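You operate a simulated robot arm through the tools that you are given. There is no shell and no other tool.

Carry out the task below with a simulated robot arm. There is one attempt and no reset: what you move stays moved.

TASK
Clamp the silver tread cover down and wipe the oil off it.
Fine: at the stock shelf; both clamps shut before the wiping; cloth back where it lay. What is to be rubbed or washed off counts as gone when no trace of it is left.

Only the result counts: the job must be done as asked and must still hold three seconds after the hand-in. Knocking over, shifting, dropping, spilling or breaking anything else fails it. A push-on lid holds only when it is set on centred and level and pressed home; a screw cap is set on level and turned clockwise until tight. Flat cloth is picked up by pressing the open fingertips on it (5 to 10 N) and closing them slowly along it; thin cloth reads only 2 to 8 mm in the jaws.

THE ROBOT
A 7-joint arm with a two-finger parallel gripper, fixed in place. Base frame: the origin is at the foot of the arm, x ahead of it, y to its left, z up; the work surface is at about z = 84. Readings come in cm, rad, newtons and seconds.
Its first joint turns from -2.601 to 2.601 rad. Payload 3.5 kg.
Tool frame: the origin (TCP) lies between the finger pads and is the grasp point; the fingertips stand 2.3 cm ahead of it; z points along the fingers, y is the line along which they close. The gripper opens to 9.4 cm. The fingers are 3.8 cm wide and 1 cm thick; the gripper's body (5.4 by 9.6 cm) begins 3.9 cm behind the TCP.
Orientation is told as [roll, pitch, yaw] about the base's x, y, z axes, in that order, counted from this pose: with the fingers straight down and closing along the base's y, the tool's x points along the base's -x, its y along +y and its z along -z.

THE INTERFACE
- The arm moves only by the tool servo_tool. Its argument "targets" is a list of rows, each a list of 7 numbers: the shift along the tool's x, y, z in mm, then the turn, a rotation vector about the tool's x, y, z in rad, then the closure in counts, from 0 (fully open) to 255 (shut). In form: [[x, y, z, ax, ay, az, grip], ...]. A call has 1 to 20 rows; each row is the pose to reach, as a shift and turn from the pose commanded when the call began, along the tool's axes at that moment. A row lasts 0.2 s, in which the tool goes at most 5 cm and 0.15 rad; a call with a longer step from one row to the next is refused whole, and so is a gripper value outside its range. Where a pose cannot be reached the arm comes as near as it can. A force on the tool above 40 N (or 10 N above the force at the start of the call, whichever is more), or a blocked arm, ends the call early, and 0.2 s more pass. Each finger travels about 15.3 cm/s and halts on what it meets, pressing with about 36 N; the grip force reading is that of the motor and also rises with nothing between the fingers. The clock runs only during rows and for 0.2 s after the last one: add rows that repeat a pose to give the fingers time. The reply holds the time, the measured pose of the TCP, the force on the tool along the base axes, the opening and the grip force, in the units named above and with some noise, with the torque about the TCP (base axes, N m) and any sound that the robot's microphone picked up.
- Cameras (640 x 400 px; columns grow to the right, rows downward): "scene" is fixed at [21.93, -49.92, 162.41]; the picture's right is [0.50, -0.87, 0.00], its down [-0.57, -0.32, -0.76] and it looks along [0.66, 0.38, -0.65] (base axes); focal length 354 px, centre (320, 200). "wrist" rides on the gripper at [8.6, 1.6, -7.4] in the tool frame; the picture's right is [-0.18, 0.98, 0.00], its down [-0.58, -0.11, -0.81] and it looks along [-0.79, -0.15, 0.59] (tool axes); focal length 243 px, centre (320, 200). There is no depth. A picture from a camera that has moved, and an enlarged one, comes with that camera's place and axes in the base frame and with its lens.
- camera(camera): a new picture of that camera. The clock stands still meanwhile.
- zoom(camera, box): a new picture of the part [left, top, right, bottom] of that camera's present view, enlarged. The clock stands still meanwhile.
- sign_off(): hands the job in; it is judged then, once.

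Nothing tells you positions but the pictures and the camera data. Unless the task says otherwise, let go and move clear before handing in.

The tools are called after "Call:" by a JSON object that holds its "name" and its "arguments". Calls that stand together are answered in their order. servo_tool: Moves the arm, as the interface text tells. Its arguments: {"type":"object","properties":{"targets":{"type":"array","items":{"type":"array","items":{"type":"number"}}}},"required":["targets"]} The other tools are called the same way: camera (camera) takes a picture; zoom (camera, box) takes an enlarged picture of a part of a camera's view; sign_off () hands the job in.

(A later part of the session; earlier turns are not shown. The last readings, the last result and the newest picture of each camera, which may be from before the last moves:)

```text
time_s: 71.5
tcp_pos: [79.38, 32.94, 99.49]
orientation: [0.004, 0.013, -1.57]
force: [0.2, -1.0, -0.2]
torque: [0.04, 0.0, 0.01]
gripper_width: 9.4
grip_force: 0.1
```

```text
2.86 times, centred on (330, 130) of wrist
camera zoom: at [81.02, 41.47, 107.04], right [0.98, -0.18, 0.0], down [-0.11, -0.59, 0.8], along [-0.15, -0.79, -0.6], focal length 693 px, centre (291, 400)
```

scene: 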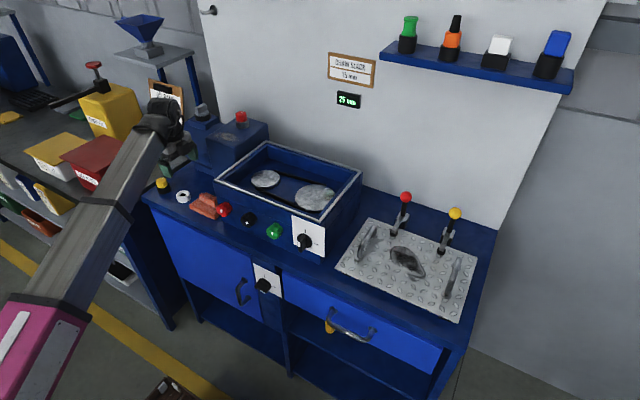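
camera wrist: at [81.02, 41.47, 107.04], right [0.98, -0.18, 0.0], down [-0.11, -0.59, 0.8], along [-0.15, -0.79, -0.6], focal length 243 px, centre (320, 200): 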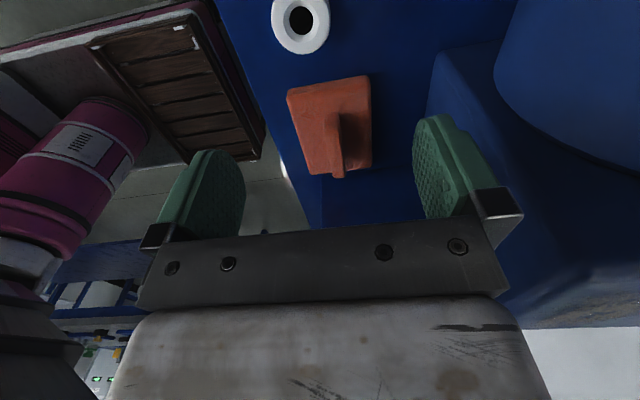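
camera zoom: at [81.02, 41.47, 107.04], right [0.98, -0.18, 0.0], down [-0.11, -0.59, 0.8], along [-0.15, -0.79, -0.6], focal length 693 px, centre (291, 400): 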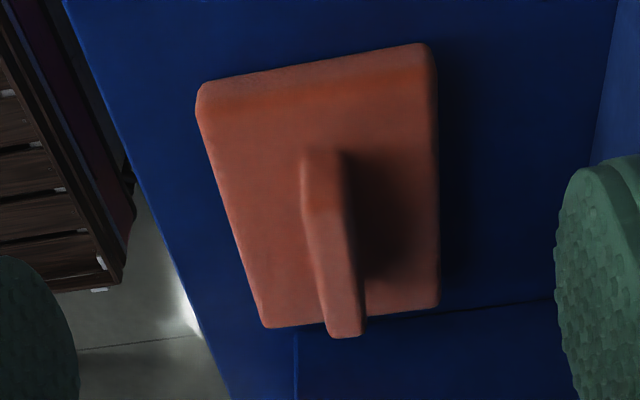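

The cloth's centre is at about (79.45, 24.5). The fold is centred at (79.4, 24.3), about 1.5 cm thick, with its top at z ≈ 88.7. I'll go above it and lower with open fingers straddling the fold.

Call:
{"name": "servo_tool", "arguments": {"targets": [[-15, 0, 0, 0, 0, 0, 0], [-40, 0, 0, 0, 0, 0, 0], [-70, 0, 0, 0, 0, 0, 0], [-86, 0, 5, 0, 0, 0, 0], [-86, 0, 25, 0, 0, 0, 0], [-86, 0, 50, 0, 0, 0, 0], [-86, 0, 75, 0, 0, 0, 0], [-86, 0, 92, 0, 0, 0, 0], [-86, 0, 100, 0, 0, 0, 0], [-86, 0, 105, 0, 0, 0, 0], [-86, 0, 105, 0, 0, 0, 0]]}}

Call:
{"name": "camera", "arguments": {"camera": "wrist"}}

Call:
{"name": "zoom", "arguments": {"camera": "scene", "box": [150, 130, 270, 230]}}

```text
time_s: 73.9
tcp_pos: [79.39, 24.61, 88.77]
orientation: [0.002, 0.013, -1.573]
force: [0.2, -0.8, 0.8]
torque: [-0.02, -0.02, -0.01]
gripper_width: 9.4
grip_force: 0.1
```

```text
taken
camera wrist: at [81.02, 33.11, 96.29], right [0.98, -0.18, 0.0], down [-0.11, -0.59, 0.8], along [-0.15, -0.79, -0.6], focal length 243 px, centre (320, 200)
```

wrist: 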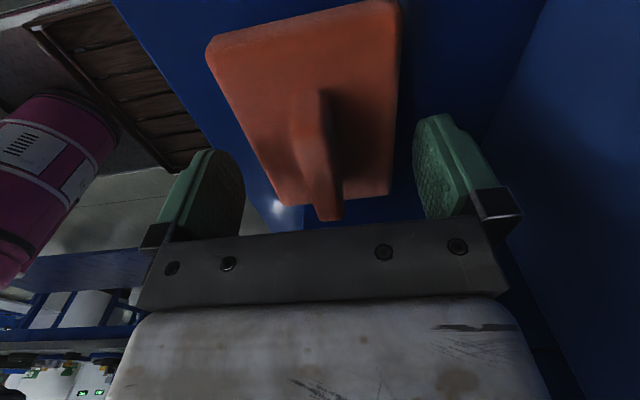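

```text
4.00 times, centred on (210, 180) of scene
camera zoom: at [21.93, -49.92, 162.41], right [0.5, -0.87, 0.0], down [-0.57, -0.32, -0.76], along [0.66, 0.38, -0.65], focal length 1415 px, centre (760, 280)
```

zoom: 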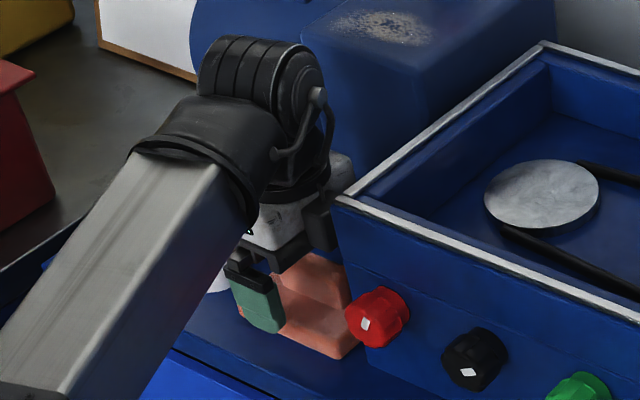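

The fingers straddle the fold with their tips just above the pad. I'll close slowly on it.

Call:
{"name": "servo_tool", "arguments": {"targets": [[0, 0, 0, 0, 0, 0, 60], [0, 0, 0, 0, 0, 0, 110], [0, 0, 0, 0, 0, 0, 150], [0, 0, 0, 0, 0, 0, 180], [0, 0, 0, 0, 0, 0, 200], [0, 0, 0, 0, 0, 0, 212], [0, 0, 0, 0, 0, 0, 225], [0, 0, 0, 0, 0, 0, 240], [0, 0, 0, 0, 0, 0, 255], [0, 0, 0, 0, 0, 0, 255], [0, 0, 0, 0, 0, 0, 255]]}}

Call:
{"name": "camera", "arguments": {"camera": "wrist"}}

```text
time_s: 76.3
tcp_pos: [79.46, 24.62, 88.8]
orientation: [0.003, 0.013, -1.571]
force: [0.1, -0.4, 1.4]
torque: [-0.03, 0.05, 0.01]
gripper_width: 1.51
grip_force: 36.0
```

```text
taken
camera wrist: at [81.02, 33.11, 96.3], right [0.98, -0.18, 0.0], down [-0.11, -0.59, 0.8], along [-0.15, -0.79, -0.6], focal length 243 px, centre (320, 200)
```

wrist: 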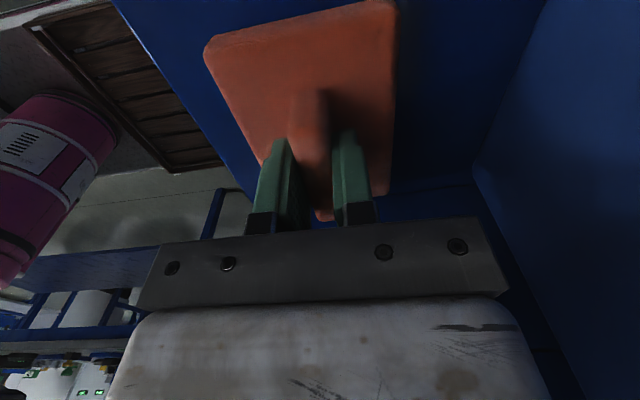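

The grip is good at 1.51 cm, with the tool at (79.46, 24.62, 88.8) and yaw -1.571, which I'll reuse to put the cloth back. Now I'll lift and bring it out in front of the box.

Call:
{"name": "servo_tool", "arguments": {"targets": [[0, 0, -5, 0, 0, 0, 255], [0, 0, -20, 0, 0, 0, 255], [0, 0, -45, 0, 0, 0, 255], [0, 0, -75, 0, 0, 0, 255], [0, -5, -95, 0, 0, 0, 255], [0, -30, -100, 0, 0, 0, 255], [0, -65, -100, 0, 0, 0, 255], [0, -105, -100, 0, 0, 0, 255], [0, -145, -100, 0, 0, 0, 255], [0, -172, -100, 0, 0, 0, 255], [0, -178, -100, 0, 0, 0, 255], [0, -178, -100, 0, 0, 0, 255]]}}

Call:
{"name": "camera", "arguments": {"camera": "wrist"}}

Call:
{"name": "camera", "arguments": {"camera": "scene"}}

```text
time_s: 78.9
tcp_pos: [61.5, 24.46, 98.72]
orientation: [0.002, 0.014, -1.571]
force: [0.6, -1.1, -0.2]
torque: [-0.02, -0.02, -0.01]
gripper_width: 0.0
grip_force: 35.5
```

```text
taken
camera wrist: at [63.09, 33.01, 106.29], right [0.98, -0.18, 0.0], down [-0.11, -0.59, 0.8], along [-0.15, -0.79, -0.6], focal length 243 px, centre (320, 200)
```

wrist: 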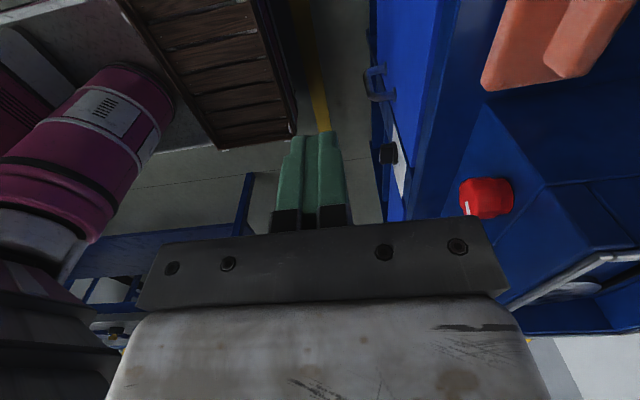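

```text
taken
```

scene: 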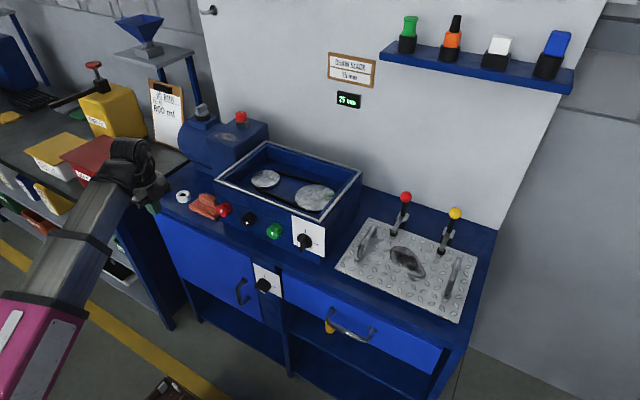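

The fingers slipped off the fold and the cloth stayed behind. I'll check where it lies now.

Call:
{"name": "zoom", "arguments": {"camera": "scene", "box": [170, 170, 250, 230]}}

Call:
{"name": "zoom", "arguments": {"camera": "wrist", "box": [460, 0, 640, 120]}}

```text
6.67 times, centred on (210, 200) of scene
camera zoom: at [21.93, -49.92, 162.41], right [0.5, -0.87, 0.0], down [-0.57, -0.32, -0.76], along [0.66, 0.38, -0.65], focal length 2358 px, centre (1053, 200)
```

zoom: 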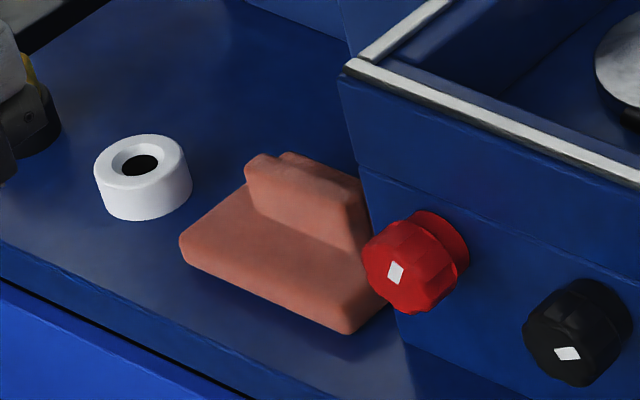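

```text
3.33 times, centred on (550, 60) of wrist
camera zoom: at [63.09, 33.01, 106.29], right [0.98, -0.18, 0.0], down [-0.11, -0.59, 0.8], along [-0.15, -0.79, -0.6], focal length 809 px, centre (-447, 667)
```

zoom: 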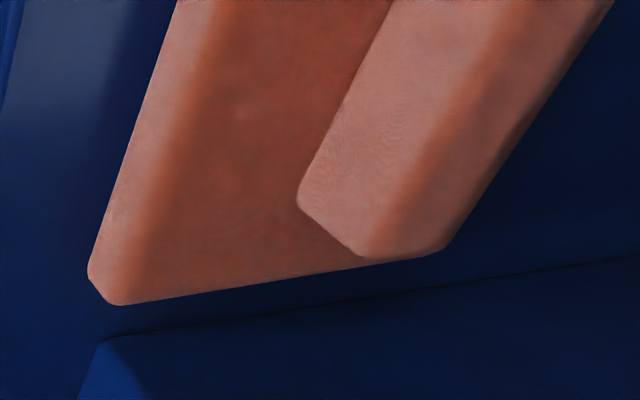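

The cloth is still in place, shifted by 1–2 mm at most. I'll regrip more deeply: fingers partly closed so the tips land on the pad either side of the fold, pressed lightly, then closed slowly.

Call:
{"name": "servo_tool", "arguments": {"targets": [[0, 15, 0, 0, 0, 0, 120], [0, 45, 0, 0, 0, 0, 120], [0, 85, 0, 0, 0, 0, 120], [0, 125, 0, 0, 0, 0, 120], [0, 160, 0, 0, 0, 0, 120], [0, 178, 0, 0, 0, 0, 120], [0, 179, 20, 0, 0, 0, 120], [0, 179, 50, 0, 0, 0, 120], [0, 179, 78, 0, 0, 0, 120], [0, 179, 95, 0, 0, 0, 120], [0, 179, 98, 0, 0, 0, 120], [0, 179, 98, 0, 0, 0, 120]]}}

Call:
{"name": "camera", "arguments": {"camera": "wrist"}}

```text
time_s: 81.5
tcp_pos: [79.37, 24.69, 89.09]
orientation: [0.004, 0.012, -1.572]
force: [-0.4, 0.1, 0.0]
torque: [-0.01, 0.02, 0.01]
gripper_width: 4.96
grip_force: 0.0
```

```text
taken
camera wrist: at [81.01, 33.21, 96.59], right [0.98, -0.18, 0.0], down [-0.11, -0.59, 0.8], along [-0.15, -0.79, -0.6], focal length 243 px, centre (320, 200)
```

wrist: 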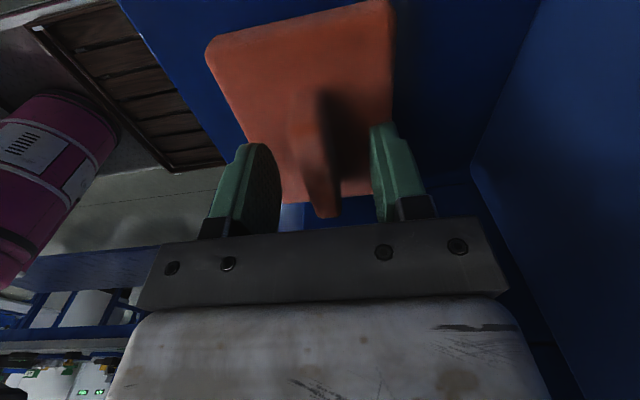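

Now I'll ease down a few millimetres at a time to find the pad's surface.

Call:
{"name": "servo_tool", "arguments": {"targets": [[0, 0, 2, 0, 0, 0, 120], [0, 0, 4, 0, 0, 0, 120], [0, 0, 6, 0, 0, 0, 120], [0, 0, 7, 0, 0, 0, 120], [0, 0, 8, 0, 0, 0, 120]]}}

```text
time_s: 82.7
tcp_pos: [79.48, 24.69, 88.25]
orientation: [0.005, 0.011, -1.569]
force: [0.7, -1.7, 11.8]
torque: [-0.26, 0.14, -0.02]
gripper_width: 4.96
grip_force: 0.0
```

Contact is at z ≈ 88.25 with 12 N. I'll ease off slightly, close slowly, then lift just a little and check the grip.

Call:
{"name": "servo_tool", "arguments": {"targets": [[0, 0, -0.4, 0, 0, 0, 140], [0, 0, -0.4, 0, 0, 0, 160], [0, 0, -0.4, 0, 0, 0, 180], [0, 0, -0.4, 0, 0, 0, 195], [0, 0, -0.4, 0, 0, 0, 208], [0, 0, -0.4, 0, 0, 0, 220], [0, 0, -0.4, 0, 0, 0, 235], [0, 0, -0.4, 0, 0, 0, 255], [0, 0, -0.4, 0, 0, 0, 255], [0, 0, -0.4, 0, 0, 0, 255]]}}

```text
time_s: 84.9
tcp_pos: [79.48, 24.59, 88.35]
orientation: [0.004, 0.014, -1.57]
force: [4.7, 0.3, 15.8]
torque: [-0.12, 0.03, 0.04]
gripper_width: 1.52
grip_force: 36.1
```

Call:
{"name": "servo_tool", "arguments": {"targets": [[0, 0, -1, 0, 0, 0, 255], [0, 0, -3, 0, 0, 0, 255], [0, 0, -6, 0, 0, 0, 255], [0, 0, -10, 0, 0, 0, 255], [0, 0, -15, 0, 0, 0, 255], [0, 0, -15, 0, 0, 0, 255]]}}

Call:
{"name": "camera", "arguments": {"camera": "wrist"}}

Call:
{"name": "zoom", "arguments": {"camera": "scene", "box": [170, 150, 270, 230]}}

```text
time_s: 86.3
tcp_pos: [79.49, 24.63, 89.73]
orientation: [0.003, 0.013, -1.571]
force: [0.0, -0.7, -0.4]
torque: [0.0, 0.0, 0.01]
gripper_width: 1.52
grip_force: 36.0
```

```text
taken
camera wrist: at [81.04, 33.13, 97.26], right [0.98, -0.18, 0.0], down [-0.11, -0.59, 0.8], along [-0.15, -0.79, -0.6], focal length 243 px, centre (320, 200)
```

wrist: 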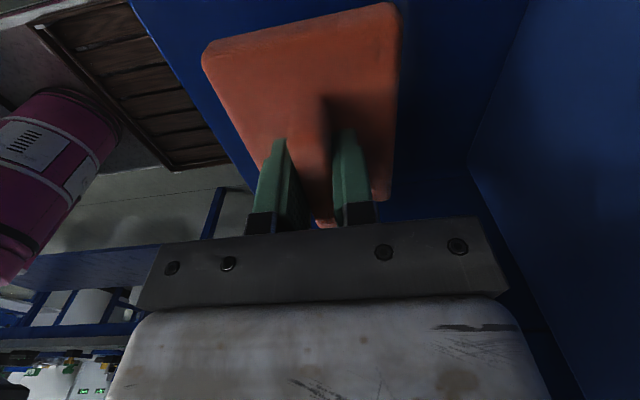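

```text
5.00 times, centred on (220, 190) of scene
camera zoom: at [21.93, -49.92, 162.41], right [0.5, -0.87, 0.0], down [-0.57, -0.32, -0.76], along [0.66, 0.38, -0.65], focal length 1768 px, centre (820, 250)
```

zoom: 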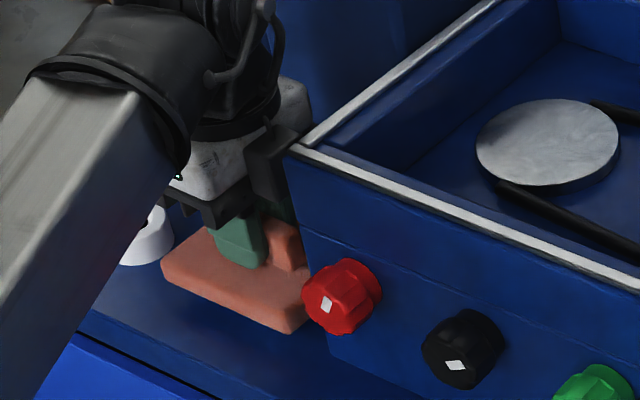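

The gripper still reads 1.52 cm and the cloth seems to follow. I'll lift another 2 cm to be sure.

Call:
{"name": "servo_tool", "arguments": {"targets": [[0, 0, -3, 0, 0, 0, 255], [0, 0, -8, 0, 0, 0, 255], [0, 0, -14, 0, 0, 0, 255], [0, 0, -20, 0, 0, 0, 255], [0, 0, -25, 0, 0, 0, 255], [0, 0, -25, 0, 0, 0, 255]]}}

Call:
{"name": "camera", "arguments": {"camera": "wrist"}}

Call:
{"name": "zoom", "arguments": {"camera": "scene", "box": [170, 150, 270, 230]}}

```text
time_s: 87.7
tcp_pos: [79.3, 24.58, 92.2]
orientation: [0.001, 0.012, -1.57]
force: [-0.1, -0.1, -1.2]
torque: [-0.04, -0.02, 0.0]
gripper_width: 1.52
grip_force: 36.0
```

```text
taken
camera wrist: at [81.05, 33.18, 99.76], right [0.98, -0.18, 0.0], down [-0.11, -0.59, 0.8], along [-0.15, -0.79, -0.6], focal length 243 px, centre (320, 200)
```

wrist: 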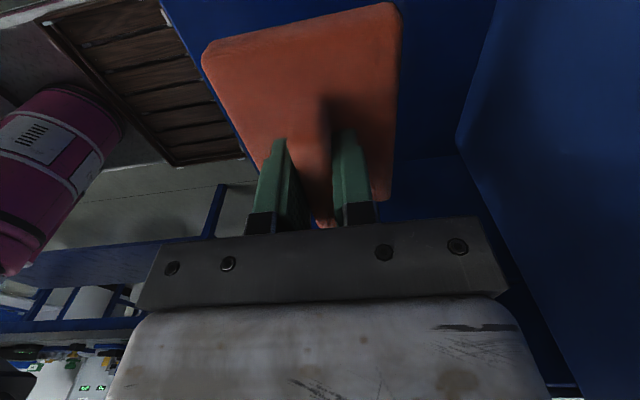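

```text
5.00 times, centred on (220, 190) of scene
camera zoom: at [21.93, -49.92, 162.41], right [0.5, -0.87, 0.0], down [-0.57, -0.32, -0.76], along [0.66, 0.38, -0.65], focal length 1768 px, centre (820, 250)
```

zoom: 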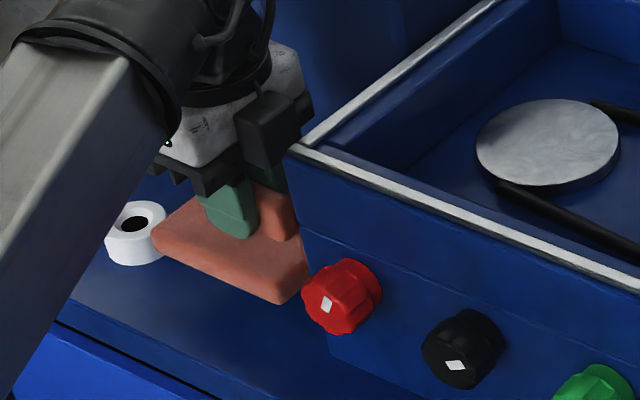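

The cloth is in hand and lifted. I'll carry it gently up, out in front of the box, and along toward the cover.

Call:
{"name": "servo_tool", "arguments": {"targets": [[0, 0, -8, 0, 0, 0, 255], [0, 0, -22, 0, 0, 0, 255], [0, 0, -40, 0, 0, 0, 255], [0, 0, -55, 0, 0, 0, 255], [0, -5, -64, 0, 0, 0, 255], [0, -18, -66, 0, 0, 0, 255], [0, -40, -66, 0, 0, 0, 255], [0, -65, -66, 0, 0, 0, 255], [0, -92, -66, 0, 0, 0, 255], [0, -120, -66, 0, 0, 0, 255], [0, -145, -66, 0, 0, 0, 255], [0, -163, -66, 0, 0, 0, 255], [-8, -173, -66, 0, 0, 0, 255], [-24, -178, -66, 0, 0, 0, 255], [-46, -180, -66, 0, 0, 0, 255], [-72, -180, -66, 0, 0, 0, 255], [-95, -180, -66, 0, 0, 0, 255], [-110, -180, -66, 0, 0, 0, 255], [-116, -180, -66, 0, 0, 0, 255], [-116, -180, -66, 0, 0, 0, 255]]}}

Call:
{"name": "camera", "arguments": {"camera": "wrist"}}

```text
time_s: 91.9
tcp_pos: [61.4, 12.86, 98.56]
orientation: [0.004, 0.01, -1.57]
force: [0.1, 0.2, -0.5]
torque: [-0.02, -0.03, -0.03]
gripper_width: 1.52
grip_force: 36.2
```

```text
taken
camera wrist: at [63.0, 21.46, 106.18], right [0.98, -0.18, 0.0], down [-0.11, -0.59, 0.8], along [-0.15, -0.79, -0.6], focal length 243 px, centre (320, 200)
```

wrist: 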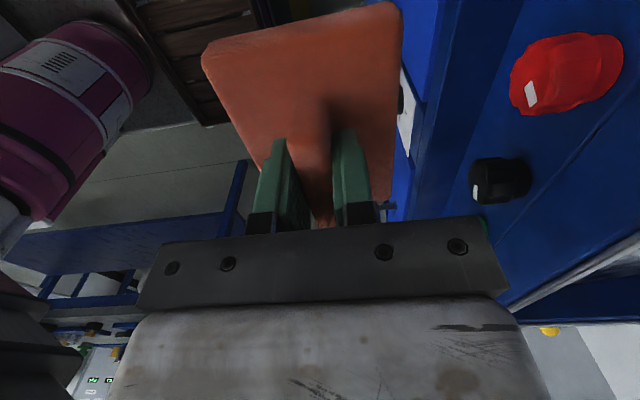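

The cloth is held securely. I'll continue along -y to in front of the cover.

Call:
{"name": "servo_tool", "arguments": {"targets": [[-8, 0, 0, 0, 0, 0, 255], [-24, 0, 0, 0, 0, 0, 255], [-50, 0, 0, 0, 0, 0, 255], [-82, 0, 0, 0, 0, 0, 255], [-117, 0, 0, 0, 0, 0, 255], [-152, 0, 0, 0, 0, 0, 255], [-187, 0, 0, 0, 0, 0, 255], [-222, 0, 0, 0, 0, 0, 255], [-257, 0, 0, 0, 0, 0, 255], [-292, 0, 0, 0, 0, 0, 255], [-327, 0, 0, 0, 0, 0, 255], [-362, 0, 0, 0, 0, 0, 255], [-397, 0, 0, 0, 0, 0, 255], [-432, 0, 0, 0, 0, 0, 255], [-465, 0, 0, 0, 0, 0, 255], [-495, 0, 0, 0, 0, 0, 255], [-516, 0, 0, 0, 0, 0, 255], [-528, 0, 0, 0, 0, 0, 255], [-532, 0, 0, 0, 0, 0, 255], [-532, 0, 0, 0, 0, 0, 255]]}}

Call:
{"name": "camera", "arguments": {"camera": "wrist"}}

Call:
{"name": "camera", "arguments": {"camera": "scene"}}

```text
time_s: 96.1
tcp_pos: [61.44, -40.43, 97.9]
orientation: [0.004, 0.012, -1.569]
force: [-0.4, -0.4, -0.4]
torque: [0.05, 0.05, 0.01]
gripper_width: 1.54
grip_force: 36.0
```

```text
taken
camera wrist: at [63.09, -31.86, 105.35], right [0.98, -0.18, 0.0], down [-0.11, -0.59, 0.8], along [-0.15, -0.79, -0.6], focal length 243 px, centre (320, 200)
```

wrist: 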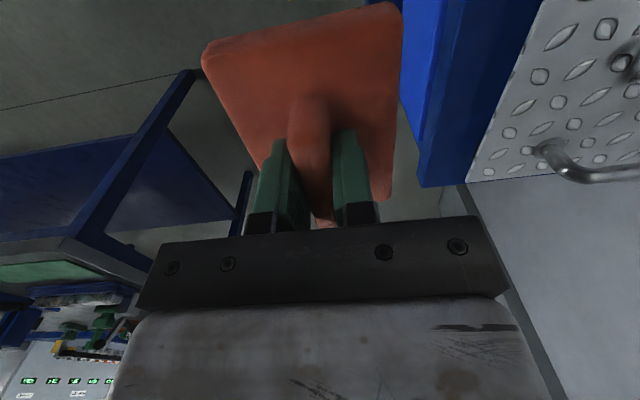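

```text
taken
```

scene: 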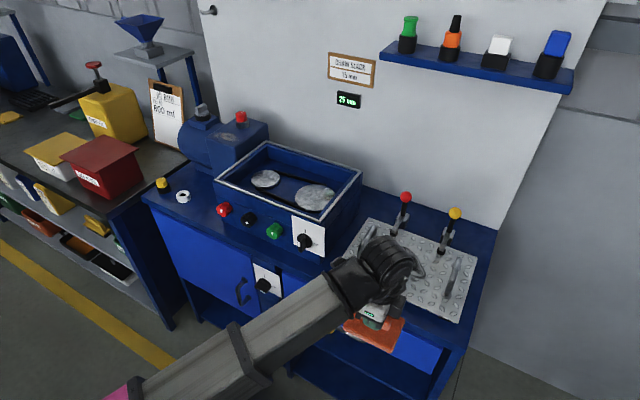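

The cloth is in front of the cover, between the two handles in y. The oil spans x ≈ 83–93.5 and y ≈ -33.5 to -45.5, and the clamp pads begin at x ≈ 95. I'll move over the cover at safe height.

Call:
{"name": "servo_tool", "arguments": {"targets": [[2, 10, 0, 0, 0, 0, 255], [4, 30, 0, 0, 0, 0, 255], [6, 58, 0, 0, 0, 0, 255], [9, 90, 0, 0, 0, 0, 255], [9, 124, 0, 0, 0, 0, 255], [9, 158, 0, 0, 0, 0, 255], [9, 190, 0, 0, 0, 0, 255], [9, 218, 0, 0, 0, 0, 255], [9, 235, 10, 0, 0, 0, 255], [9, 242, 25, 0, 0, 0, 255], [9, 245, 40, 0, 0, 0, 255], [9, 245, 50, 0, 0, 0, 255], [9, 245, 50, 0, 0, 0, 255]]}}

Call:
{"name": "camera", "arguments": {"camera": "wrist"}}

Call:
{"name": "camera", "arguments": {"camera": "scene"}}

```text
time_s: 98.9
tcp_pos: [85.85, -39.36, 92.94]
orientation: [0.004, 0.012, -1.57]
force: [0.1, 0.3, -0.4]
torque: [0.0, 0.0, 0.04]
gripper_width: 1.53
grip_force: 35.8
```

```text
taken
camera wrist: at [87.45, -30.81, 100.44], right [0.98, -0.18, 0.0], down [-0.11, -0.59, 0.8], along [-0.15, -0.79, -0.6], focal length 243 px, centre (320, 200)
```

wrist: 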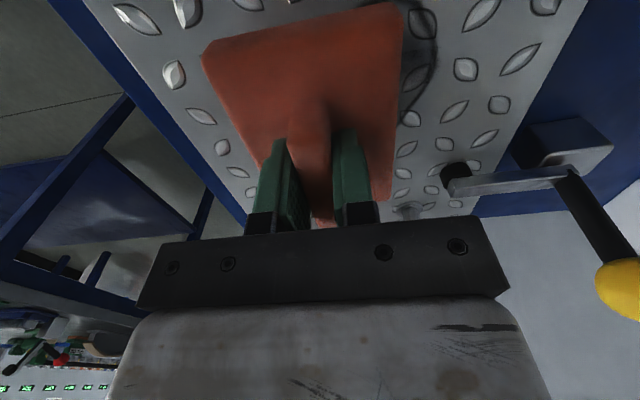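

```text
taken
```

scene: 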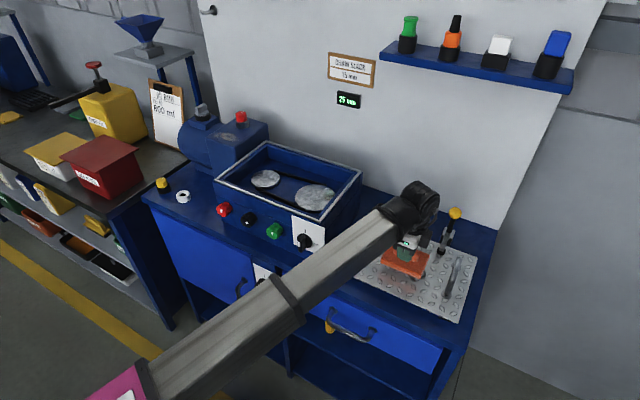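

I'm above the oil with the cloth. I'll lower slowly to find contact.

Call:
{"name": "servo_tool", "arguments": {"targets": [[0, 0, 4, 0, 0, 0, 255], [0, 0, 8, 0, 0, 0, 255], [0, 0, 12, 0, 0, 0, 255], [0, 0, 16, 0, 0, 0, 255], [0, 0, 19, 0, 0, 0, 255], [0, 0, 19, 0, 0, 0, 255]]}}

```text
time_s: 100.3
tcp_pos: [85.86, -39.14, 91.18]
orientation: [0.003, 0.011, -1.571]
force: [0.6, 0.7, -0.7]
torque: [-0.02, 0.01, 0.01]
gripper_width: 1.52
grip_force: 36.0
```

Call:
{"name": "servo_tool", "arguments": {"targets": [[0, 0, 2, 0, 0, 0, 255], [0, 0, 4, 0, 0, 0, 255], [0, 0, 5, 0, 0, 0, 255], [0, 0, 6, 0, 0, 0, 255], [0, 0, 6, 0, 0, 0, 255]]}}

```text
time_s: 101.5
tcp_pos: [85.94, -39.32, 90.78]
orientation: [0.005, 0.013, -1.571]
force: [-2.2, 2.0, 10.1]
torque: [-0.08, 0.24, -0.05]
gripper_width: 1.55
grip_force: 36.4
stopped in row 5: the force on the tool passed its limit at 41 N (the readings are from after the stop); the commanded pose is now the measured one
```

Contact is at z ≈ 90.8, pressing about 10 N. I'll make a first short stroke toward +x and watch the force.

Call:
{"name": "servo_tool", "arguments": {"targets": [[0, 5, 0, 0, 0, 0, 255], [0, 12, 0, 0, 0, 0, 255], [0, 20, 0, 0, 0, 0, 255], [0, 28, 0, 0, 0, 0, 255], [0, 36, 0, 0, 0, 0, 255], [0, 44, 0, 0, 0, 0, 255], [0, 50, 0, 0, 0, 0, 255]]}}

```text
time_s: 103.1
tcp_pos: [91.03, -39.33, 90.87]
orientation: [0.005, 0.012, -1.57]
force: [-9.1, -0.8, 17.3]
torque: [-0.2, 0.33, 0.04]
gripper_width: 1.52
grip_force: 35.7
```

There is firm sliding contact of about 17 N. Now I'll do a full set of strokes, back toward -x, shifting in +y, and forward again.

Call:
{"name": "servo_tool", "arguments": {"targets": [[0, -8, -0.2, 0, 0, 0, 255], [0, -20, -0.2, 0, 0, 0, 255], [0, -34, -0.2, 0, 0, 0, 255], [0, -48, -0.2, 0, 0, 0, 255], [0, -62, -0.2, 0, 0, 0, 255], [0, -76, -0.2, 0, 0, 0, 255], [0, -84, -0.2, 0, 0, 0, 255], [10, -86, -0.1, 0, 0, 0, 255], [22, -86, 0.1, 0, 0, 0, 255], [33, -84, 0.2, 0, 0, 0, 255], [34, -72, 0.2, 0, 0, 0, 255], [34, -58, 0.2, 0, 0, 0, 255], [34, -44, 0.2, 0, 0, 0, 255], [34, -30, 0.2, 0, 0, 0, 255], [34, -16, 0.2, 0, 0, 0, 255], [34, -4, 0.2, 0, 0, 0, 255], [34, -1, 0.2, 0, 0, 0, 255]]}}

Call:
{"name": "camera", "arguments": {"camera": "wrist"}}

```text
time_s: 106.7
tcp_pos: [90.5, -35.96, 90.86]
orientation: [0.002, 0.012, -1.571]
force: [-30.8, -0.4, 15.1]
torque: [-0.15, 0.46, 0.62]
gripper_width: 1.56
grip_force: 35.6
```

```text
taken
camera wrist: at [92.11, -27.4, 98.32], right [0.98, -0.18, 0.0], down [-0.11, -0.59, 0.8], along [-0.15, -0.79, -0.6], focal length 243 px, centre (320, 200)
```

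wrist: 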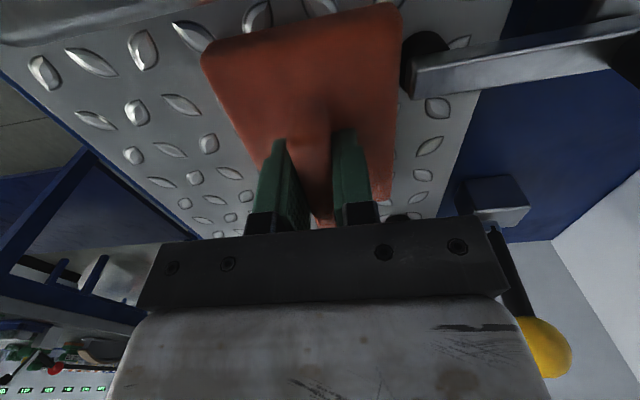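

The pad's edge is touching the red clamp's foot at this y, so I'll limit x to about 89.8 there. I'll back off and continue with strokes toward -y.

Call:
{"name": "servo_tool", "arguments": {"targets": [[0, -10, 0, 0, 0, 0, 255], [0, -24, 0, 0, 0, 0, 255], [0, -38, 0, 0, 0, 0, 255], [0, -52, 0, 0, 0, 0, 255], [0, -66, 0, 0, 0, 0, 255], [0, -76, 0, 0, 0, 0, 255], [-12, -78, -0.1, 0, 0, 0, 255], [-26, -78, -0.3, 0, 0, 0, 255], [-40, -78, -0.5, 0, 0, 0, 255], [-54, -78, -0.7, 0, 0, 0, 255], [-66, -76, -0.8, 0, 0, 0, 255], [-70, -66, -0.9, 0, 0, 0, 255], [-70, -52, -0.9, 0, 0, 0, 255], [-70, -38, -0.9, 0, 0, 0, 255], [-70, -24, -0.9, 0, 0, 0, 255], [-70, -14, -0.9, 0, 0, 0, 255], [-70, -11, -0.9, 0, 0, 0, 255]]}}

Call:
{"name": "camera", "arguments": {"camera": "wrist"}}

Call:
{"name": "zoom", "arguments": {"camera": "scene", "box": [330, 170, 500, 330]}}

```text
time_s: 108.1
tcp_pos: [83.86, -35.77, 90.77]
orientation: [0.008, 0.013, -1.569]
force: [0.8, 2.4, 10.3]
torque: [-0.21, 0.38, -0.06]
gripper_width: 1.53
grip_force: 35.4
stopped in row 6: the force on the tool passed its limit at 44 N (the readings are from after the stop); the commanded pose is now the measured one
```

```text
taken
camera wrist: at [85.31, -27.38, 98.33], right [0.98, -0.18, 0.01], down [-0.11, -0.59, 0.8], along [-0.14, -0.79, -0.6], focal length 243 px, centre (320, 200)
```

wrist: 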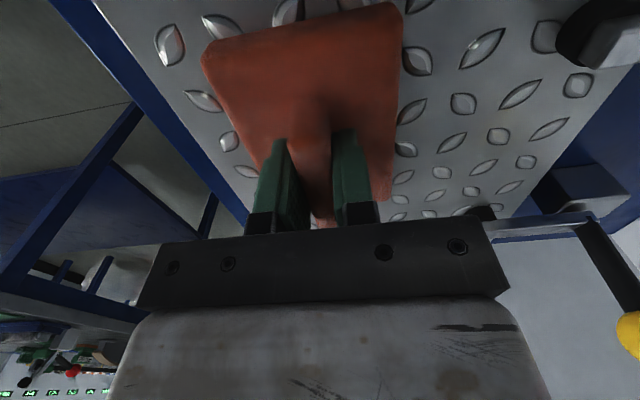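

```text
2.50 times, centred on (415, 250) of scene
camera zoom: at [21.93, -49.92, 162.41], right [0.5, -0.87, 0.0], down [-0.57, -0.32, -0.76], along [0.66, 0.38, -0.65], focal length 884 px, centre (82, 75)
```

zoom: 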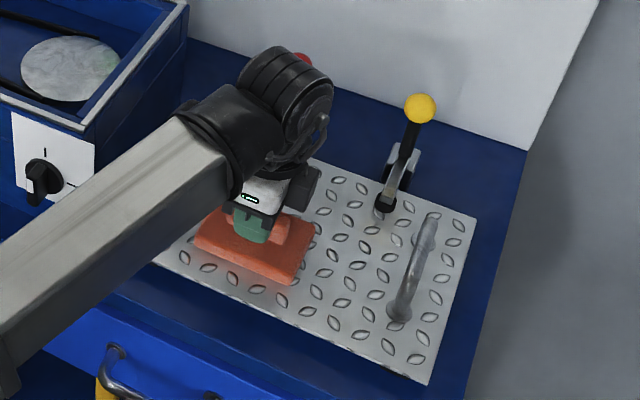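

The visible area already looks clean, and the last stop came from pressure building up because of a slight tool slope. I'll compensate for that in z and wipe the -y half.

Call:
{"name": "servo_tool", "arguments": {"targets": [[-10, 0, -0.4, 0, 0, 0, 255], [-24, 0, -0.6, 0, 0, 0, 255], [-38, 0, -0.7, 0, 0, 0, 255], [-52, 0, -0.9, 0, 0, 0, 255], [-66, 0, -1.1, 0, 0, 0, 255], [-72, 3, -1.1, 0, 0, 0, 255], [-72, 14, -1.05, 0, 0, 0, 255], [-72, 27, -1.0, 0, 0, 0, 255], [-72, 40, -0.9, 0, 0, 0, 255], [-72, 50, -0.85, 0, 0, 0, 255], [-72, 54, -0.8, 0, 0, 0, 255]]}}

Call:
{"name": "zoom", "arguments": {"camera": "scene", "box": [330, 170, 500, 330]}}

Call:
{"name": "camera", "arguments": {"camera": "wrist"}}

```text
time_s: 110.5
tcp_pos: [89.17, -42.95, 90.79]
orientation: [0.008, 0.011, -1.568]
force: [-7.6, -1.1, 16.6]
torque: [-0.31, 0.43, -0.07]
gripper_width: 1.5
grip_force: 35.8
```

```text
2.50 times, centred on (415, 250) of scene
camera zoom: at [21.93, -49.92, 162.41], right [0.5, -0.87, 0.0], down [-0.57, -0.32, -0.76], along [0.66, 0.38, -0.65], focal length 884 px, centre (82, 75)
```

zoom: 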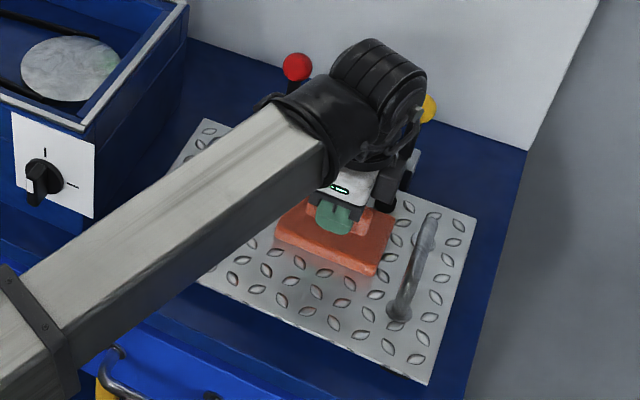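

```text
taken
camera wrist: at [90.67, -34.49, 98.32], right [0.98, -0.18, 0.01], down [-0.11, -0.59, 0.8], along [-0.14, -0.79, -0.6], focal length 243 px, centre (320, 200)
```

wrist: 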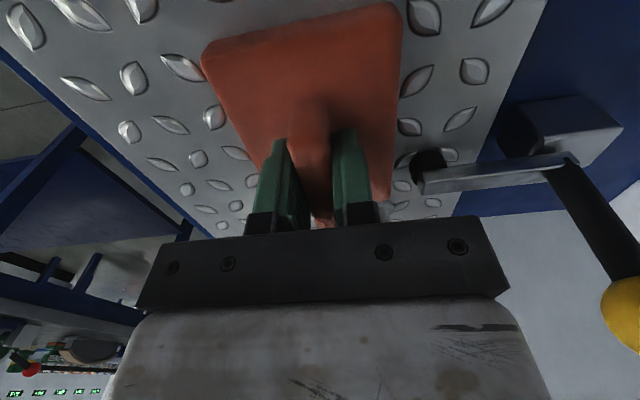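

Good contact. I'll do the return stroke on this side, then one more pass through the middle.

Call:
{"name": "servo_tool", "arguments": {"targets": [[0, -8, -0.1, 0, 0, 0, 255], [0, -20, -0.2, 0, 0, 0, 255], [0, -33, -0.3, 0, 0, 0, 255], [0, -46, -0.4, 0, 0, 0, 255], [0, -58, -0.45, 0, 0, 0, 255], [0, -64, -0.5, 0, 0, 0, 255], [12, -64, -0.35, 0, 0, 0, 255], [25, -64, -0.2, 0, 0, 0, 255], [36, -62, -0.1, 0, 0, 0, 255], [37, -50, 0, 0, 0, 0, 255], [37, -37, 0.1, 0, 0, 0, 255], [37, -24, 0.15, 0, 0, 0, 255], [37, -11, 0.2, 0, 0, 0, 255], [37, 2, 0.3, 0, 0, 0, 255], [37, 12, 0.35, 0, 0, 0, 255], [37, 16, 0.35, 0, 0, 0, 255]]}}

```text
time_s: 113.9
tcp_pos: [90.56, -39.22, 90.86]
orientation: [0.009, 0.011, -1.571]
force: [-8.5, -1.4, 18.2]
torque: [-0.14, 0.42, -0.01]
gripper_width: 1.55
grip_force: 36.3
```

Now I'll lift off and back away to inspect the cover.

Call:
{"name": "servo_tool", "arguments": {"targets": [[0, 0, -3, 0, 0, 0, 255], [0, -3, -12, 0, 0, 0, 255], [0, -8, -30, 0, 0, 0, 255], [0, -20, -50, 0, 0, 0, 255], [0, -40, -65, 0, 0, 0, 255], [0, -68, -68, 0, 0, 0, 255], [0, -100, -68, 0, 0, 0, 255], [0, -134, -68, 0, 0, 0, 255], [0, -168, -68, 0, 0, 0, 255], [0, -202, -68, 0, 0, 0, 255], [0, -235, -68, 0, 0, 0, 255], [0, -262, -68, 0, 0, 0, 255], [0, -280, -68, 0, 0, 0, 255], [0, -286, -68, 0, 0, 0, 255], [0, -286, -68, 0, 0, 0, 255]]}}

Call:
{"name": "camera", "arguments": {"camera": "scene"}}

Call:
{"name": "zoom", "arguments": {"camera": "scene", "box": [330, 180, 490, 330]}}

Call:
{"name": "camera", "arguments": {"camera": "wrist"}}

```text
time_s: 117.1
tcp_pos: [62.16, -39.37, 97.45]
orientation: [0.008, 0.013, -1.571]
force: [-0.3, 0.3, -0.1]
torque: [0.01, 0.01, -0.03]
gripper_width: 1.54
grip_force: 36.5
```

```text
taken
```

scene: 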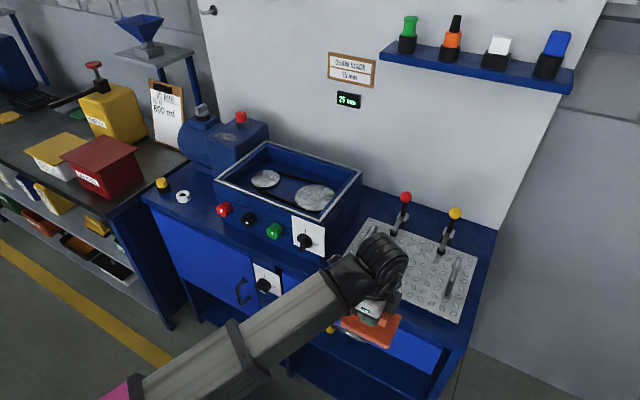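

```text
2.67 times, centred on (410, 255) of scene
camera zoom: at [21.93, -49.92, 162.41], right [0.5, -0.87, 0.0], down [-0.57, -0.32, -0.76], along [0.66, 0.38, -0.65], focal length 943 px, centre (80, 53)
```

zoom: 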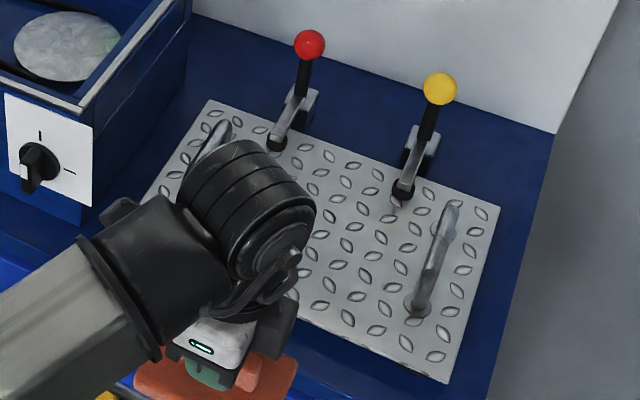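

```text
taken
camera wrist: at [63.74, -30.85, 104.93], right [0.98, -0.18, 0.01], down [-0.11, -0.59, 0.8], along [-0.14, -0.79, -0.6], focal length 243 px, centre (320, 200)
```

wrist: 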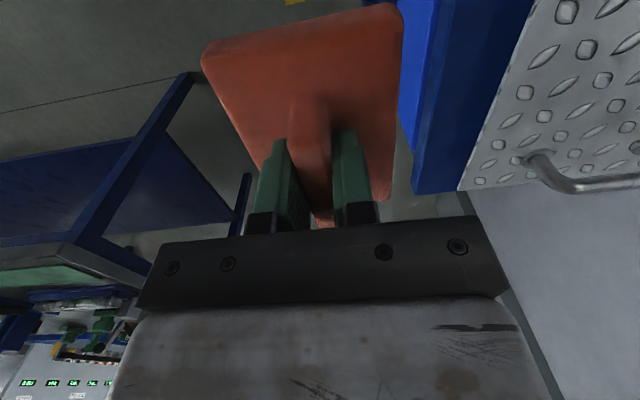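

The visible part looks clean. I'll shift toward +y so the scene camera gets an unobstructed view of the whole cover before I put the cloth away.

Call:
{"name": "servo_tool", "arguments": {"targets": [[8, -2, 0, 0, 0, 0, 255], [24, -4, 0, 0, 0, 0, 255], [48, -6, 0, 0, 0, 0, 255], [78, -6, 0, 0, 0, 0, 255], [112, -6, 1, 0, 0, 0, 255], [147, -6, 1, 0, 0, 0, 255], [182, -6, 2, 0, 0, 0, 255], [217, -6, 2, 0, 0, 0, 255], [252, -6, 3, 0, 0, 0, 255], [285, -6, 3, 0, 0, 0, 255], [315, -6, 4, 0, 0, 0, 255], [338, -6, 4, 0, 0, 0, 255], [350, -6, 4, 0, 0, 0, 255], [352, -6, 4, 0, 0, 0, 255]]}}

Call:
{"name": "zoom", "arguments": {"camera": "scene", "box": [330, 180, 490, 330]}}

Call:
{"name": "zoom", "arguments": {"camera": "scene", "box": [370, 220, 450, 290]}}

```text
time_s: 120.1
tcp_pos: [61.4, -4.26, 97.43]
orientation: [0.007, 0.013, -1.57]
force: [-0.5, 1.2, -0.9]
torque: [0.02, -0.03, 0.03]
gripper_width: 1.52
grip_force: 35.8
```

```text
2.67 times, centred on (410, 255) of scene
camera zoom: at [21.93, -49.92, 162.41], right [0.5, -0.87, 0.0], down [-0.57, -0.32, -0.76], along [0.66, 0.38, -0.65], focal length 943 px, centre (80, 53)
```

zoom: 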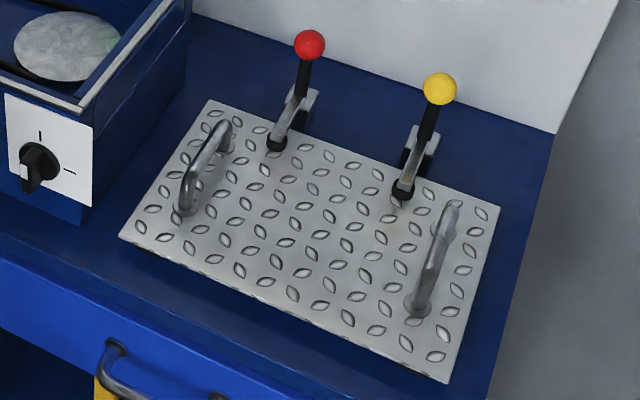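

```text
5.71 times, centred on (410, 255) of scene
camera zoom: at [21.93, -49.92, 162.41], right [0.5, -0.87, 0.0], down [-0.57, -0.32, -0.76], along [0.66, 0.38, -0.65], focal length 2021 px, centre (-194, -114)
```

zoom: 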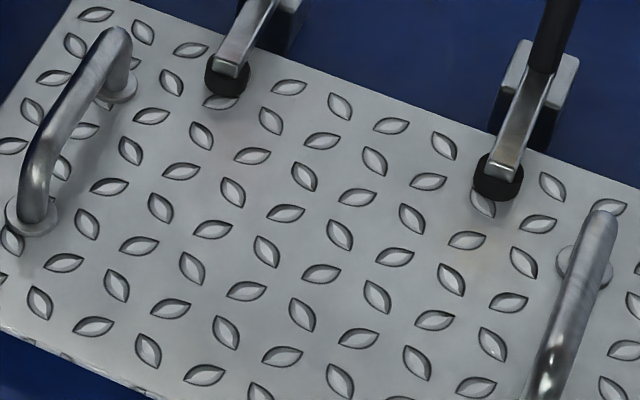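

The oil looks completely gone. I'll check once more at higher zoom for faint traces.

Call:
{"name": "zoom", "arguments": {"camera": "scene", "box": [375, 235, 415, 260]}}

Call:
{"name": "zoom", "arguments": {"camera": "scene", "box": [405, 240, 445, 285]}}

Call:
{"name": "zoom", "arguments": {"camera": "scene", "box": [370, 255, 410, 290]}}

```text
16.00 times, centred on (395, 248) of scene
camera zoom: at [21.93, -49.92, 162.41], right [0.5, -0.87, 0.0], down [-0.57, -0.32, -0.76], along [0.66, 0.38, -0.65], focal length 5659 px, centre (-880, -560)
```

zoom: 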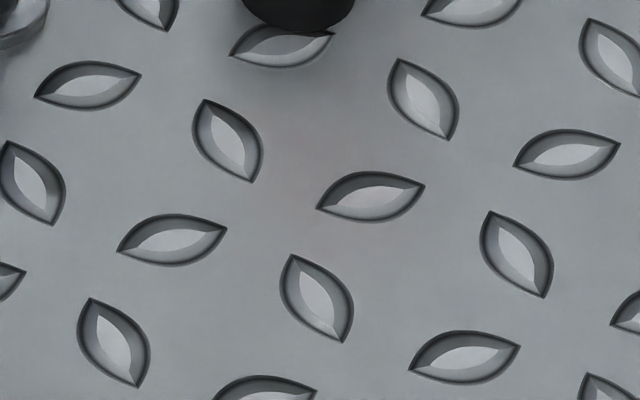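

```text
8.89 times, centred on (425, 262) of scene
camera zoom: at [21.93, -49.92, 162.41], right [0.5, -0.87, 0.0], down [-0.57, -0.32, -0.76], along [0.66, 0.38, -0.65], focal length 3144 px, centre (-613, -356)
```

zoom: 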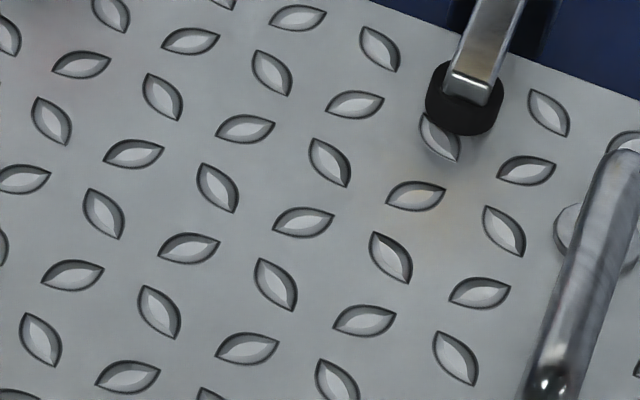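

```text
11.43 times, centred on (390, 272) of scene
camera zoom: at [21.93, -49.92, 162.41], right [0.5, -0.87, 0.0], down [-0.57, -0.32, -0.76], along [0.66, 0.38, -0.65], focal length 4042 px, centre (-480, -629)
```

zoom: 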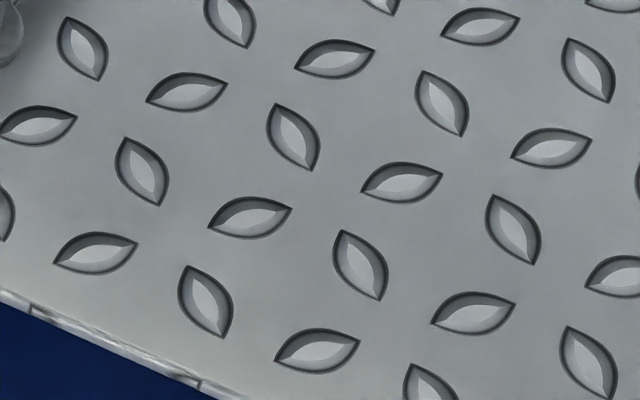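

The cover is spotless and both clamps are shut. Now I'll return the cloth to its place, moving along +y first.

Call:
{"name": "servo_tool", "arguments": {"targets": [[8, 0, -1, 0, 0, 0, 255], [24, 0, -3, 0, 0, 0, 255], [48, 0, -5, 0, 0, 0, 255], [78, 0, -6, 0, 0, 0, 255], [112, 0, -6, 0, 0, 0, 255], [146, 0, -6, 0, 0, 0, 255], [180, 0, -6, 0, 0, 0, 255], [212, 0, -6, 0, 0, 0, 255], [242, 0, -6, 0, 0, 0, 255], [266, 0, -6, 0, 0, 0, 255], [281, 0, -6, 0, 0, 0, 255], [288, 0, -6, 0, 0, 0, 255], [288, 0, -6, 0, 0, 0, 255]]}}

Call:
{"name": "camera", "arguments": {"camera": "wrist"}}

```text
time_s: 122.9
tcp_pos: [61.35, 24.52, 98.49]
orientation: [0.006, 0.014, -1.569]
force: [-0.4, -0.3, -0.6]
torque: [-0.02, 0.0, -0.01]
gripper_width: 1.5
grip_force: 35.9
```

```text
taken
camera wrist: at [63.02, 33.0, 105.96], right [0.98, -0.18, 0.01], down [-0.11, -0.59, 0.8], along [-0.14, -0.79, -0.6], focal length 243 px, centre (320, 200)
```

wrist: 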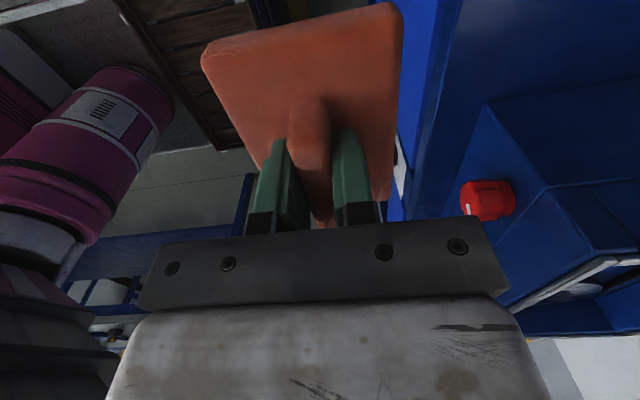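

Next I'll move in over the original spot and lower to just above the bench.

Call:
{"name": "servo_tool", "arguments": {"targets": [[0, 8, 0, 0, 0, 0, 255], [0, 25, 0, 0, 0, 0, 255], [0, 50, 0, 0, 0, 0, 255], [0, 80, 0, 0, 0, 0, 255], [0, 112, 0, 0, 0, 0, 255], [0, 142, 0, 0, 0, 0, 255], [0, 165, 0, 0, 0, 0, 255], [0, 177, 0, 0, 0, 0, 255], [0, 181, 5, 0, 0, 0, 255], [0, 181, 18, 0, 0, 0, 255], [0, 181, 38, 0, 0, 0, 255], [0, 181, 58, 0, 0, 0, 255], [0, 181, 76, 0, 0, 0, 255], [0, 181, 87, 0, 0, 0, 255], [0, 181, 92, 0, 0, 0, 255], [0, 181, 92, 0, 0, 0, 255]]}}

Call:
{"name": "camera", "arguments": {"camera": "wrist"}}

Call:
{"name": "zoom", "arguments": {"camera": "scene", "box": [170, 150, 270, 230]}}

```text
time_s: 126.3
tcp_pos: [79.71, 24.69, 89.35]
orientation: [0.007, 0.012, -1.57]
force: [-0.4, 0.2, -0.5]
torque: [0.01, 0.01, 0.02]
gripper_width: 1.52
grip_force: 36.1
```

```text
taken
camera wrist: at [81.33, 33.18, 96.87], right [0.98, -0.18, 0.01], down [-0.11, -0.59, 0.8], along [-0.14, -0.79, -0.6], focal length 243 px, centre (320, 200)
```

wrist: 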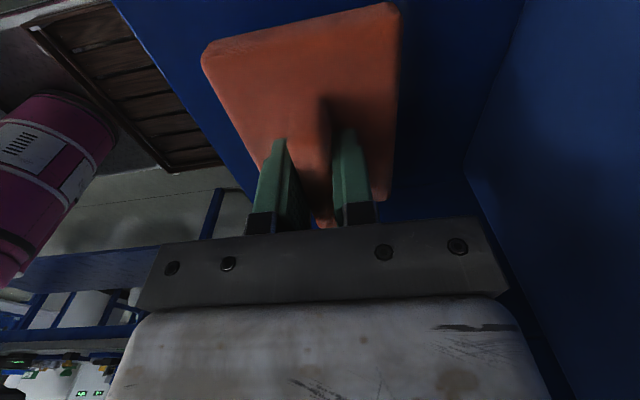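

```text
5.00 times, centred on (220, 190) of scene
camera zoom: at [21.93, -49.92, 162.41], right [0.5, -0.87, 0.0], down [-0.57, -0.32, -0.76], along [0.66, 0.38, -0.65], focal length 1768 px, centre (820, 250)
```

zoom: 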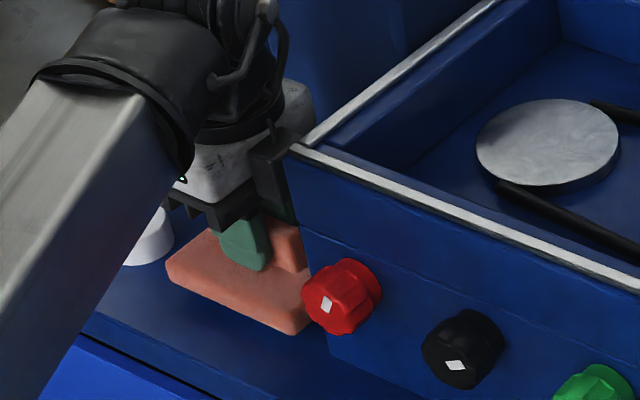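

I'm 3 mm high in x compared with the pickup pose. I'll correct that and set the cloth down gently.

Call:
{"name": "servo_tool", "arguments": {"targets": [[-0.5, -1.5, 1, 0, 0, 0, 255], [-0.5, -2.8, 3, 0, 0, 0, 255], [-0.5, -2.8, 5, 0, 0, 0, 255], [-0.5, -2.8, 6.5, 0, 0, 0, 255], [-0.5, -2.8, 8, 0, 0, 0, 255]]}}

```text
time_s: 127.5
tcp_pos: [79.19, 24.53, 88.32]
orientation: [0.008, 0.013, -1.569]
force: [0.5, 0.0, 3.4]
torque: [-0.27, 0.17, 0.01]
gripper_width: 1.52
grip_force: 35.9
```

The cloth is on the bench with light contact. I'll open the fingers and rise straight up.

Call:
{"name": "servo_tool", "arguments": {"targets": [[0, 0, 0, 0, 0, 0, 235], [0, 0, 0, 0, 0, 0, 200], [0, 0, 0, 0, 0, 0, 160], [0, 0, 0, 0, 0, 0, 120], [0, 0, 0, 0, 0, 0, 100], [0, 0, -5, 0, 0, 0, 100], [0, 0, -18, 0, 0, 0, 100], [0, 0, -40, 0, 0, 0, 100], [0, 0, -70, 0, 0, 0, 100], [0, 0, -95, 0, 0, 0, 100], [0, 0, -105, 0, 0, 0, 100], [0, 0, -105, 0, 0, 0, 100]]}}

Call:
{"name": "camera", "arguments": {"camera": "wrist"}}

Call:
{"name": "zoom", "arguments": {"camera": "scene", "box": [170, 150, 270, 230]}}

```text
time_s: 130.1
tcp_pos: [79.21, 24.39, 98.99]
orientation: [0.007, 0.013, -1.57]
force: [0.5, 0.0, 0.6]
torque: [-0.02, 0.0, -0.03]
gripper_width: 5.73
grip_force: 0.0
```

```text
taken
camera wrist: at [80.79, 32.94, 106.51], right [0.98, -0.18, 0.0], down [-0.11, -0.59, 0.8], along [-0.14, -0.79, -0.6], focal length 243 px, centre (320, 200)
```

wrist: 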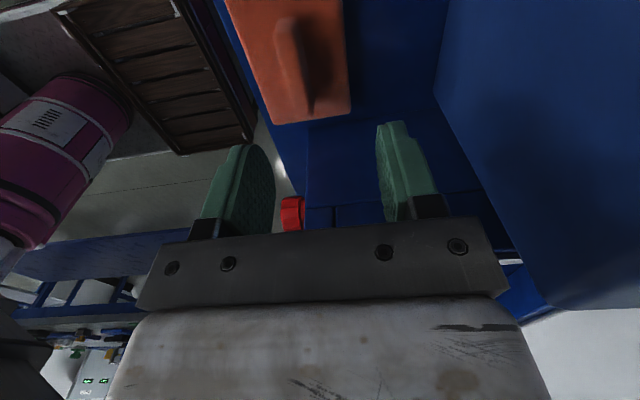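

```text
5.00 times, centred on (220, 190) of scene
camera zoom: at [21.93, -49.92, 162.41], right [0.5, -0.87, 0.0], down [-0.57, -0.32, -0.76], along [0.66, 0.38, -0.65], focal length 1768 px, centre (820, 250)
```

zoom: 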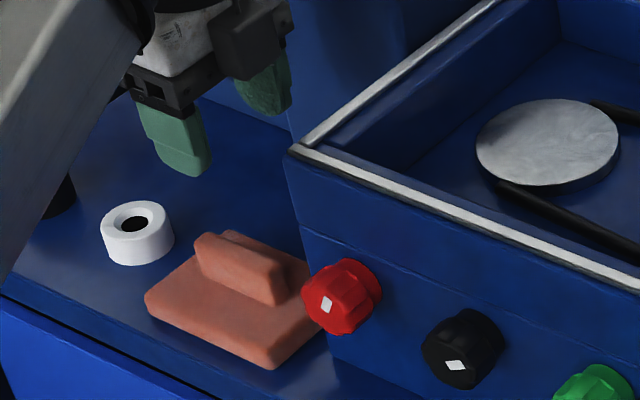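

The cloth is released and lies flat. I'll compare its place with the original using the same zoom as before.

Call:
{"name": "zoom", "arguments": {"camera": "scene", "box": [170, 170, 250, 230]}}

```text
6.67 times, centred on (210, 200) of scene
camera zoom: at [21.93, -49.92, 162.41], right [0.5, -0.87, 0.0], down [-0.57, -0.32, -0.76], along [0.66, 0.38, -0.65], focal length 2358 px, centre (1053, 200)
```

zoom: 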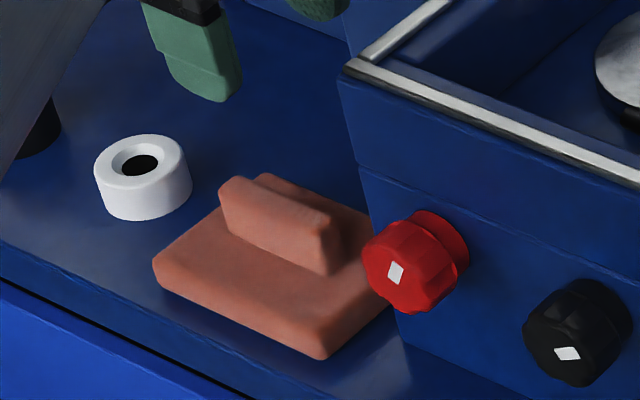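

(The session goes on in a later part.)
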